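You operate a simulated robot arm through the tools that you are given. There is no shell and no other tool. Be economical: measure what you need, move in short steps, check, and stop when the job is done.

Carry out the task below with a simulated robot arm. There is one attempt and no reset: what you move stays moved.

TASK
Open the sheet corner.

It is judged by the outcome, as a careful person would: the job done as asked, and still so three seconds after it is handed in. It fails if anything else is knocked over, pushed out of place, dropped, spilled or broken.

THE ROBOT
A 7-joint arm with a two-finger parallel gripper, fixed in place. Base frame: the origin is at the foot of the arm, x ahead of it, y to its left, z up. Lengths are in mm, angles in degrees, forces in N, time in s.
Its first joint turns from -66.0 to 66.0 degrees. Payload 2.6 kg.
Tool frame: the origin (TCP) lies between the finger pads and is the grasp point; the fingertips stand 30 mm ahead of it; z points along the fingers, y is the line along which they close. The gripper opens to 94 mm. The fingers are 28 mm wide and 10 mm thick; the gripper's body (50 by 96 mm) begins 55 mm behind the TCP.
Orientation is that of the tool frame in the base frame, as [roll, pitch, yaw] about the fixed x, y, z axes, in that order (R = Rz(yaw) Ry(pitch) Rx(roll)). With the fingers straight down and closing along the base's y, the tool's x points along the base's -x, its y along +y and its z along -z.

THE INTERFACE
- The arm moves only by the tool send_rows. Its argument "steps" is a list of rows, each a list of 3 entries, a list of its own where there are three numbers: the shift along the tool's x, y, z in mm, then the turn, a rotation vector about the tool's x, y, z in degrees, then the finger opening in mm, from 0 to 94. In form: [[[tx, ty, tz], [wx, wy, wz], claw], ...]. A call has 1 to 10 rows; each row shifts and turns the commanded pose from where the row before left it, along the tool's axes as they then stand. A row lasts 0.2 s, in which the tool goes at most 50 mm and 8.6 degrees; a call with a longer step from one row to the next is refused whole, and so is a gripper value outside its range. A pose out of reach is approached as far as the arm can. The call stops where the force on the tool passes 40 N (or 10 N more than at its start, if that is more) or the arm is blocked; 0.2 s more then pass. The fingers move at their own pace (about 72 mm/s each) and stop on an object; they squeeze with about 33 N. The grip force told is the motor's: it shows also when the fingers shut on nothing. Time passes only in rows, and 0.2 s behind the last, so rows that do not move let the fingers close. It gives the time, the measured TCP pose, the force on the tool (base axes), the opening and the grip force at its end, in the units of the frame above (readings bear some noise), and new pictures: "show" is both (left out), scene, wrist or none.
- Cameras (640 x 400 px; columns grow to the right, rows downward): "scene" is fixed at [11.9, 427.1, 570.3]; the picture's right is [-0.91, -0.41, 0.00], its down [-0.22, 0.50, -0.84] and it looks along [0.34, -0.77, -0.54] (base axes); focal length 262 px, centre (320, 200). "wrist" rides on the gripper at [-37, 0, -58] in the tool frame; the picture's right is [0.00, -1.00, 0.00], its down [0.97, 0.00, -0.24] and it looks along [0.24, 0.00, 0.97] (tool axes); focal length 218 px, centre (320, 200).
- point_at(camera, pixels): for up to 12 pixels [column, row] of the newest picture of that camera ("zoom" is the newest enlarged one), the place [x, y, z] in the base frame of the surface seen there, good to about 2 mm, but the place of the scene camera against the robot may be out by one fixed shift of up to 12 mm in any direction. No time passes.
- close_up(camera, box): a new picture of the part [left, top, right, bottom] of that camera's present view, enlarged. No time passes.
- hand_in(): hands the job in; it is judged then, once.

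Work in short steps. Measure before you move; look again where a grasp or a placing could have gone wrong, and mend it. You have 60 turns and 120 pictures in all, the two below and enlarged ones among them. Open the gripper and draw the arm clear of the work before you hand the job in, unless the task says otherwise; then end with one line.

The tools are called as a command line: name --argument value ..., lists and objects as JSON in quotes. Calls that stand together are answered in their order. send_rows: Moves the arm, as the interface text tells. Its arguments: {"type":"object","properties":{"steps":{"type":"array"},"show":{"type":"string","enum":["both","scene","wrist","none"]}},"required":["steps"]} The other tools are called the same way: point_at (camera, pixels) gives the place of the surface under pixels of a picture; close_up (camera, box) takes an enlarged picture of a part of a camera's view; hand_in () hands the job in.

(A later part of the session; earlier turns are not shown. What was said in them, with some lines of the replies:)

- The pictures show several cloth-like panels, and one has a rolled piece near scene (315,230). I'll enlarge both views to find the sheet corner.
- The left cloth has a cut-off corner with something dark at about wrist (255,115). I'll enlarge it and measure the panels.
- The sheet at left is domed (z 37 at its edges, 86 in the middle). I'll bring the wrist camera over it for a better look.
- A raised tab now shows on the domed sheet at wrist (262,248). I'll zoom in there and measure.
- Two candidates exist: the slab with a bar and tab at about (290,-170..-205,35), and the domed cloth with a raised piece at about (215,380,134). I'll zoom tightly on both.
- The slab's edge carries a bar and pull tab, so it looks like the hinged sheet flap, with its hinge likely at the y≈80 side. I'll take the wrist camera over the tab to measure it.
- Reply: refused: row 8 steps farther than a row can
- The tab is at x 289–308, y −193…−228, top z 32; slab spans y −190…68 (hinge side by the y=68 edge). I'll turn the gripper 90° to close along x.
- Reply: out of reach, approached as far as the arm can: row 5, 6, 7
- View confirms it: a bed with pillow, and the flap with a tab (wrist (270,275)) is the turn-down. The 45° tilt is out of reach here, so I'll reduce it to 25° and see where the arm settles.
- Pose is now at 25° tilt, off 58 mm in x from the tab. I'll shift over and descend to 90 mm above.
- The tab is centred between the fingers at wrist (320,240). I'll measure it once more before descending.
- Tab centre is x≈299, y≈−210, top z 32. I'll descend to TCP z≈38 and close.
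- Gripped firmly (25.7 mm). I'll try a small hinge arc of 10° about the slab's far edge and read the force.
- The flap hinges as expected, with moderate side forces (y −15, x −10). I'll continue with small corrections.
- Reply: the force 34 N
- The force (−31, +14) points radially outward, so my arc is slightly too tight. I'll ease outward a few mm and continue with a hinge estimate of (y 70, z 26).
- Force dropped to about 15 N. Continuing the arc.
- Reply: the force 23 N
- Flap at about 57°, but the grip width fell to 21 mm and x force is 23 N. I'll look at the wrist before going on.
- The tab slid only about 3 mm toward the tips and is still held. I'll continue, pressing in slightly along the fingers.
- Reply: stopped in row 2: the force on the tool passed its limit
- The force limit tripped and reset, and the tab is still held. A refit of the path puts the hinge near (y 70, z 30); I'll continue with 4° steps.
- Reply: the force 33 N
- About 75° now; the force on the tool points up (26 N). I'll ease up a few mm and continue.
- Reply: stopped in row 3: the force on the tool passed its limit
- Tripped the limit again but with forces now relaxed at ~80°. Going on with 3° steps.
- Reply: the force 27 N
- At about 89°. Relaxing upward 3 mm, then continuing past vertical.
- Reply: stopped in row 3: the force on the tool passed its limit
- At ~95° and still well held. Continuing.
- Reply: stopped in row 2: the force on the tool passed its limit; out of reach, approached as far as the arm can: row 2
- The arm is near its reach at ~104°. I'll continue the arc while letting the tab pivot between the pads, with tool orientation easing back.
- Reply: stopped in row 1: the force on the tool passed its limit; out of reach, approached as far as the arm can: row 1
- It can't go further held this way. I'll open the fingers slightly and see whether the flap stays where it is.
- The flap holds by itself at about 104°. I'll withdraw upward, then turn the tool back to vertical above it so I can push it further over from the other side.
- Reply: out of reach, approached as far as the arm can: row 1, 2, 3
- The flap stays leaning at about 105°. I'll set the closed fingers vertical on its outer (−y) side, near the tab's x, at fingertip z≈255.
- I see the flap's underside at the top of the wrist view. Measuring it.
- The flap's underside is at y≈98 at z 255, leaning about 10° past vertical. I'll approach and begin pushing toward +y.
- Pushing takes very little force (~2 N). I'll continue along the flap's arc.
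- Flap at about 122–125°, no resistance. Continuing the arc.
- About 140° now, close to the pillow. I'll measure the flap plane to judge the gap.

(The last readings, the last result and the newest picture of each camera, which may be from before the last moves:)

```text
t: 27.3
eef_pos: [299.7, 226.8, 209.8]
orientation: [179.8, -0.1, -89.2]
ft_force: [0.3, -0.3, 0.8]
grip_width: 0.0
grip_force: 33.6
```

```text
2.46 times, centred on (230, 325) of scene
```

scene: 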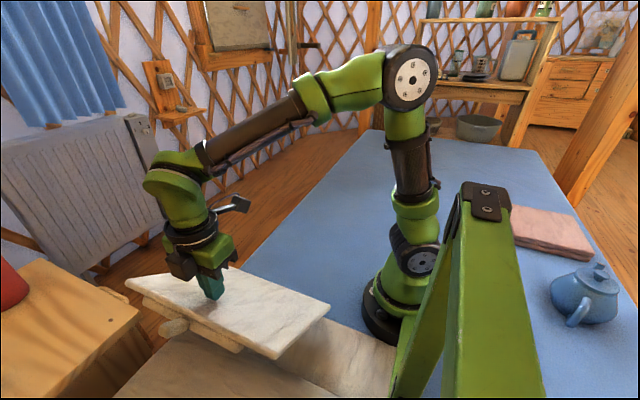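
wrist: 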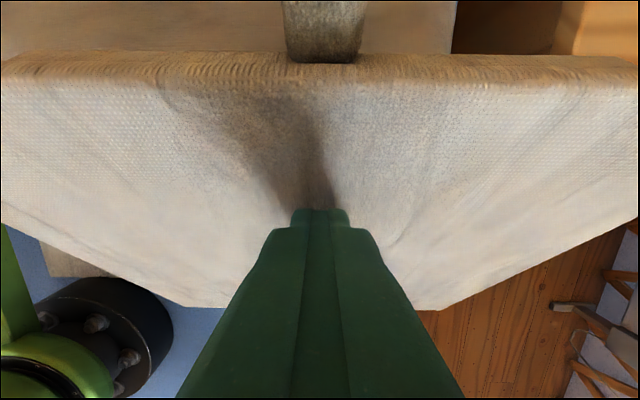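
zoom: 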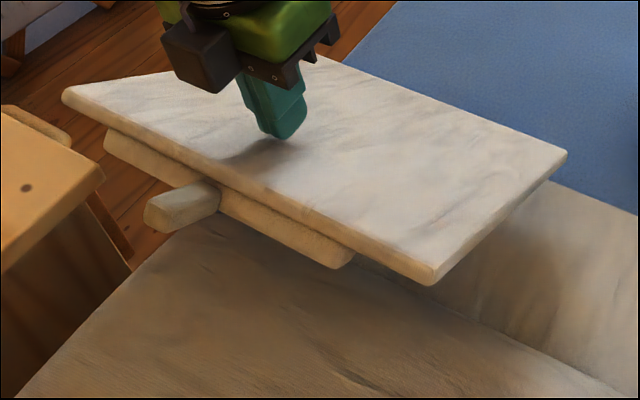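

The flap is at ~143° (slope 37°), with tens of mm above the pillow. I'll add about 10° more and stop before it touches the pillow.

send_rows --steps '[[[-10, 0, 12.1], [0, 0, 0], 0], [[-9.2, 0, 12.9], [0, 0, 0], 0], [[-6, 0, 8], [0, 0, 0], 0]]'

close_up --camera "scene" --box '[100, 250, 360, 400]'

```text
t: 28.1
eef_pos: [300.0, 250.4, 175.5]
orientation: [179.8, -0.2, -89.4]
ft_force: [0.0, -0.7, 1.0]
grip_width: 0.0
grip_force: 32.9
```

scene: 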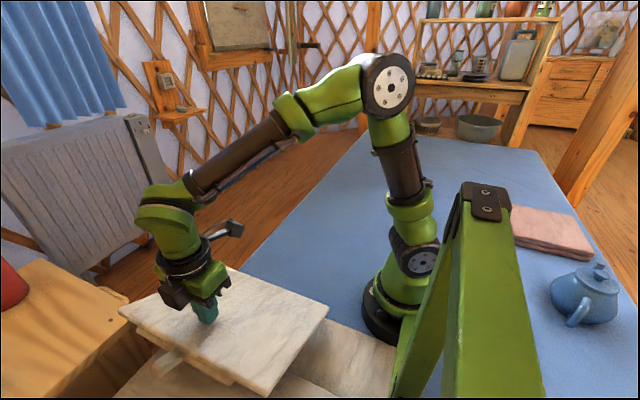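
wrist: 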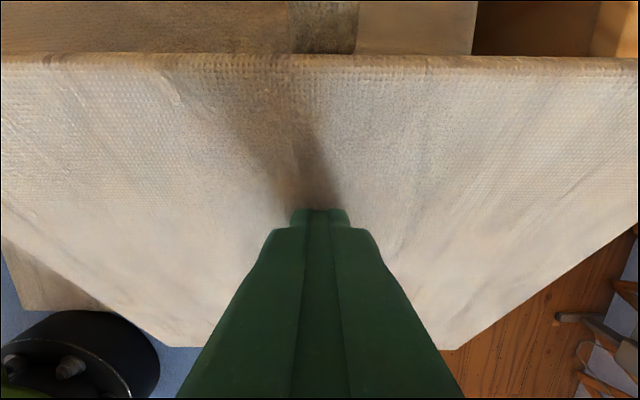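

```text
2.46 times, centred on (230, 325) of scene
```

zoom: 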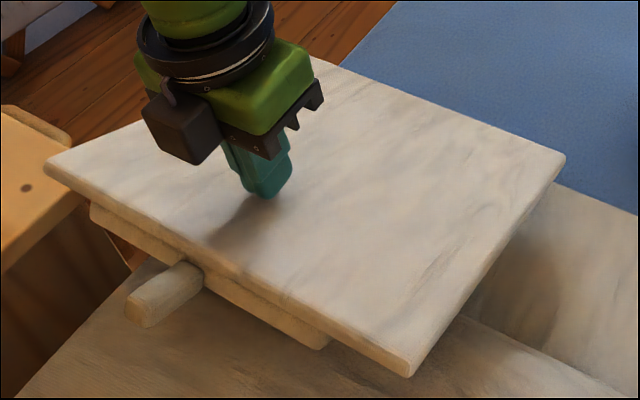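

point_at --camera "scene" --pixels '[[165, 362], [158, 373], [150, 385], [231, 383], [225, 378], [265, 395], [140, 345]]'

point_at --camera "wrist" --pixels '[[220, 300], [220, 200], [220, 100], [220, 62], [324, 15], [250, 20]]'

```text
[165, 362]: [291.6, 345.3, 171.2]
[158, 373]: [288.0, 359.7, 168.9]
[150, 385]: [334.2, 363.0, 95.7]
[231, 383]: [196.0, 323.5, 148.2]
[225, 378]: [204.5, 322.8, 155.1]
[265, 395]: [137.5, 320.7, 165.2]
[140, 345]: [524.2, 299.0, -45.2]
```

```text
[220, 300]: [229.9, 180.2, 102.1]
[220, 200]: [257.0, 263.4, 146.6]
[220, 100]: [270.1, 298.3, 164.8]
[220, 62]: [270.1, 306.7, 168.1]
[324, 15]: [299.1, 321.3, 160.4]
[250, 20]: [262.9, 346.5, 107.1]
```

Flap at ~152°; tab bottom is still about 35–40 mm above the pillow. I'll push another 4° and watch force.

send_rows --steps '[[[-4, 0, 6.5], [0, 0, 0], 0], [[-4, 0, 6.7], [0, 0, 0], 0], [[0, 0, 3], [0, 0, 0], 0]]' --show "scene"

close_up --camera "scene" --box '[100, 250, 360, 400]'

```text
t: 28.9
eef_pos: [302.0, 257.5, 160.6]
orientation: [179.8, -0.1, -89.3]
ft_force: [-0.7, -0.7, 0.5]
grip_width: 0.0
grip_force: 33.1
```

scene: 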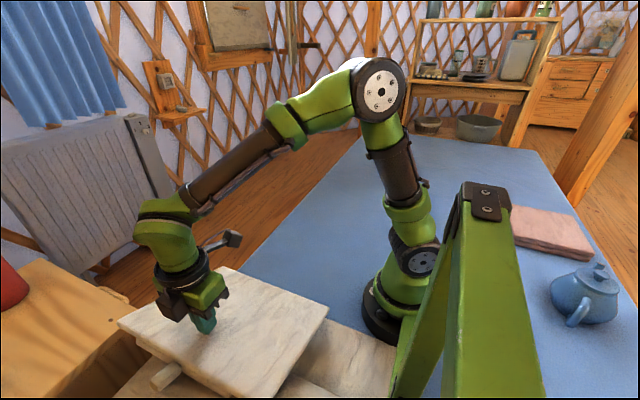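

```text
2.46 times, centred on (230, 325) of scene
```

zoom: 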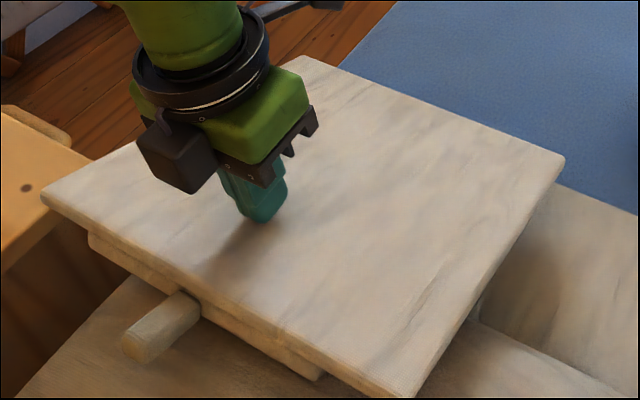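

The flap is turned back about 157°, just clear of the pillow, and it holds itself. I'll draw the arm up and away.

send_rows --steps '[[[0, 0, -30], [0, 0, 0], 0], [[0, 0, -45], [0, 0, 0], 0], [[10, 0, -45], [0, 0, 0], 20], [[20, 0, -40], [0, 0, 0], 60], [[40, 0, -20], [0, 0, 0], 80], [[40, 0, 0], [0, 0, 0], 80], [[40, 0, 0], [0, 0, 0], 80], [[40, 0, 0], [0, 0, 0], 80], [[0, 0, 0], [0, 0, 0], 80]]'

close_up --camera "scene" --box '[100, 250, 360, 400]'

```text
t: 30.9
eef_pos: [302.6, 68.1, 340.7]
orientation: [179.8, -0.2, -89.4]
ft_force: [-0.2, 0.3, 1.1]
grip_width: 80.1
grip_force: 0.0
```

scene: 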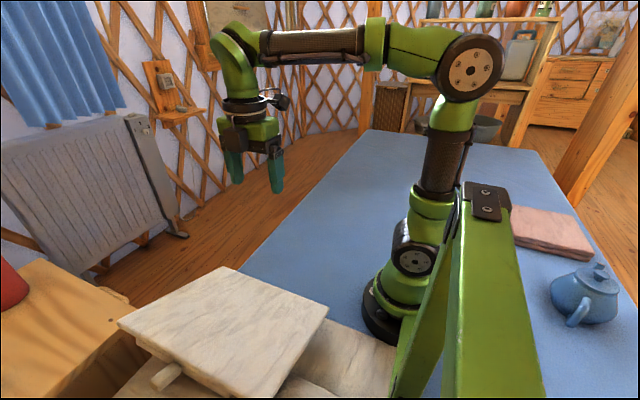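
wrist: 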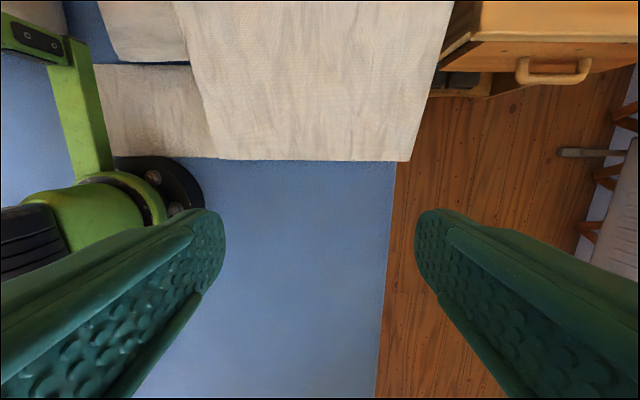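

```text
2.46 times, centred on (230, 325) of scene
```

zoom: 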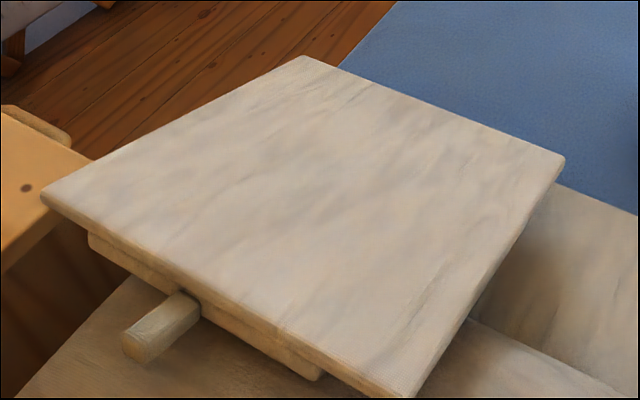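

The flap has stayed folded back, nothing else has been disturbed, and the arm is clear with the gripper open. Handing in.

hand_in

```text
The job is handed in.
```

The sheet corner is open: the flap is folded back about 157° toward the pillow. It held there after I let go, nothing else was disturbed, and the arm is clear with the gripper open.
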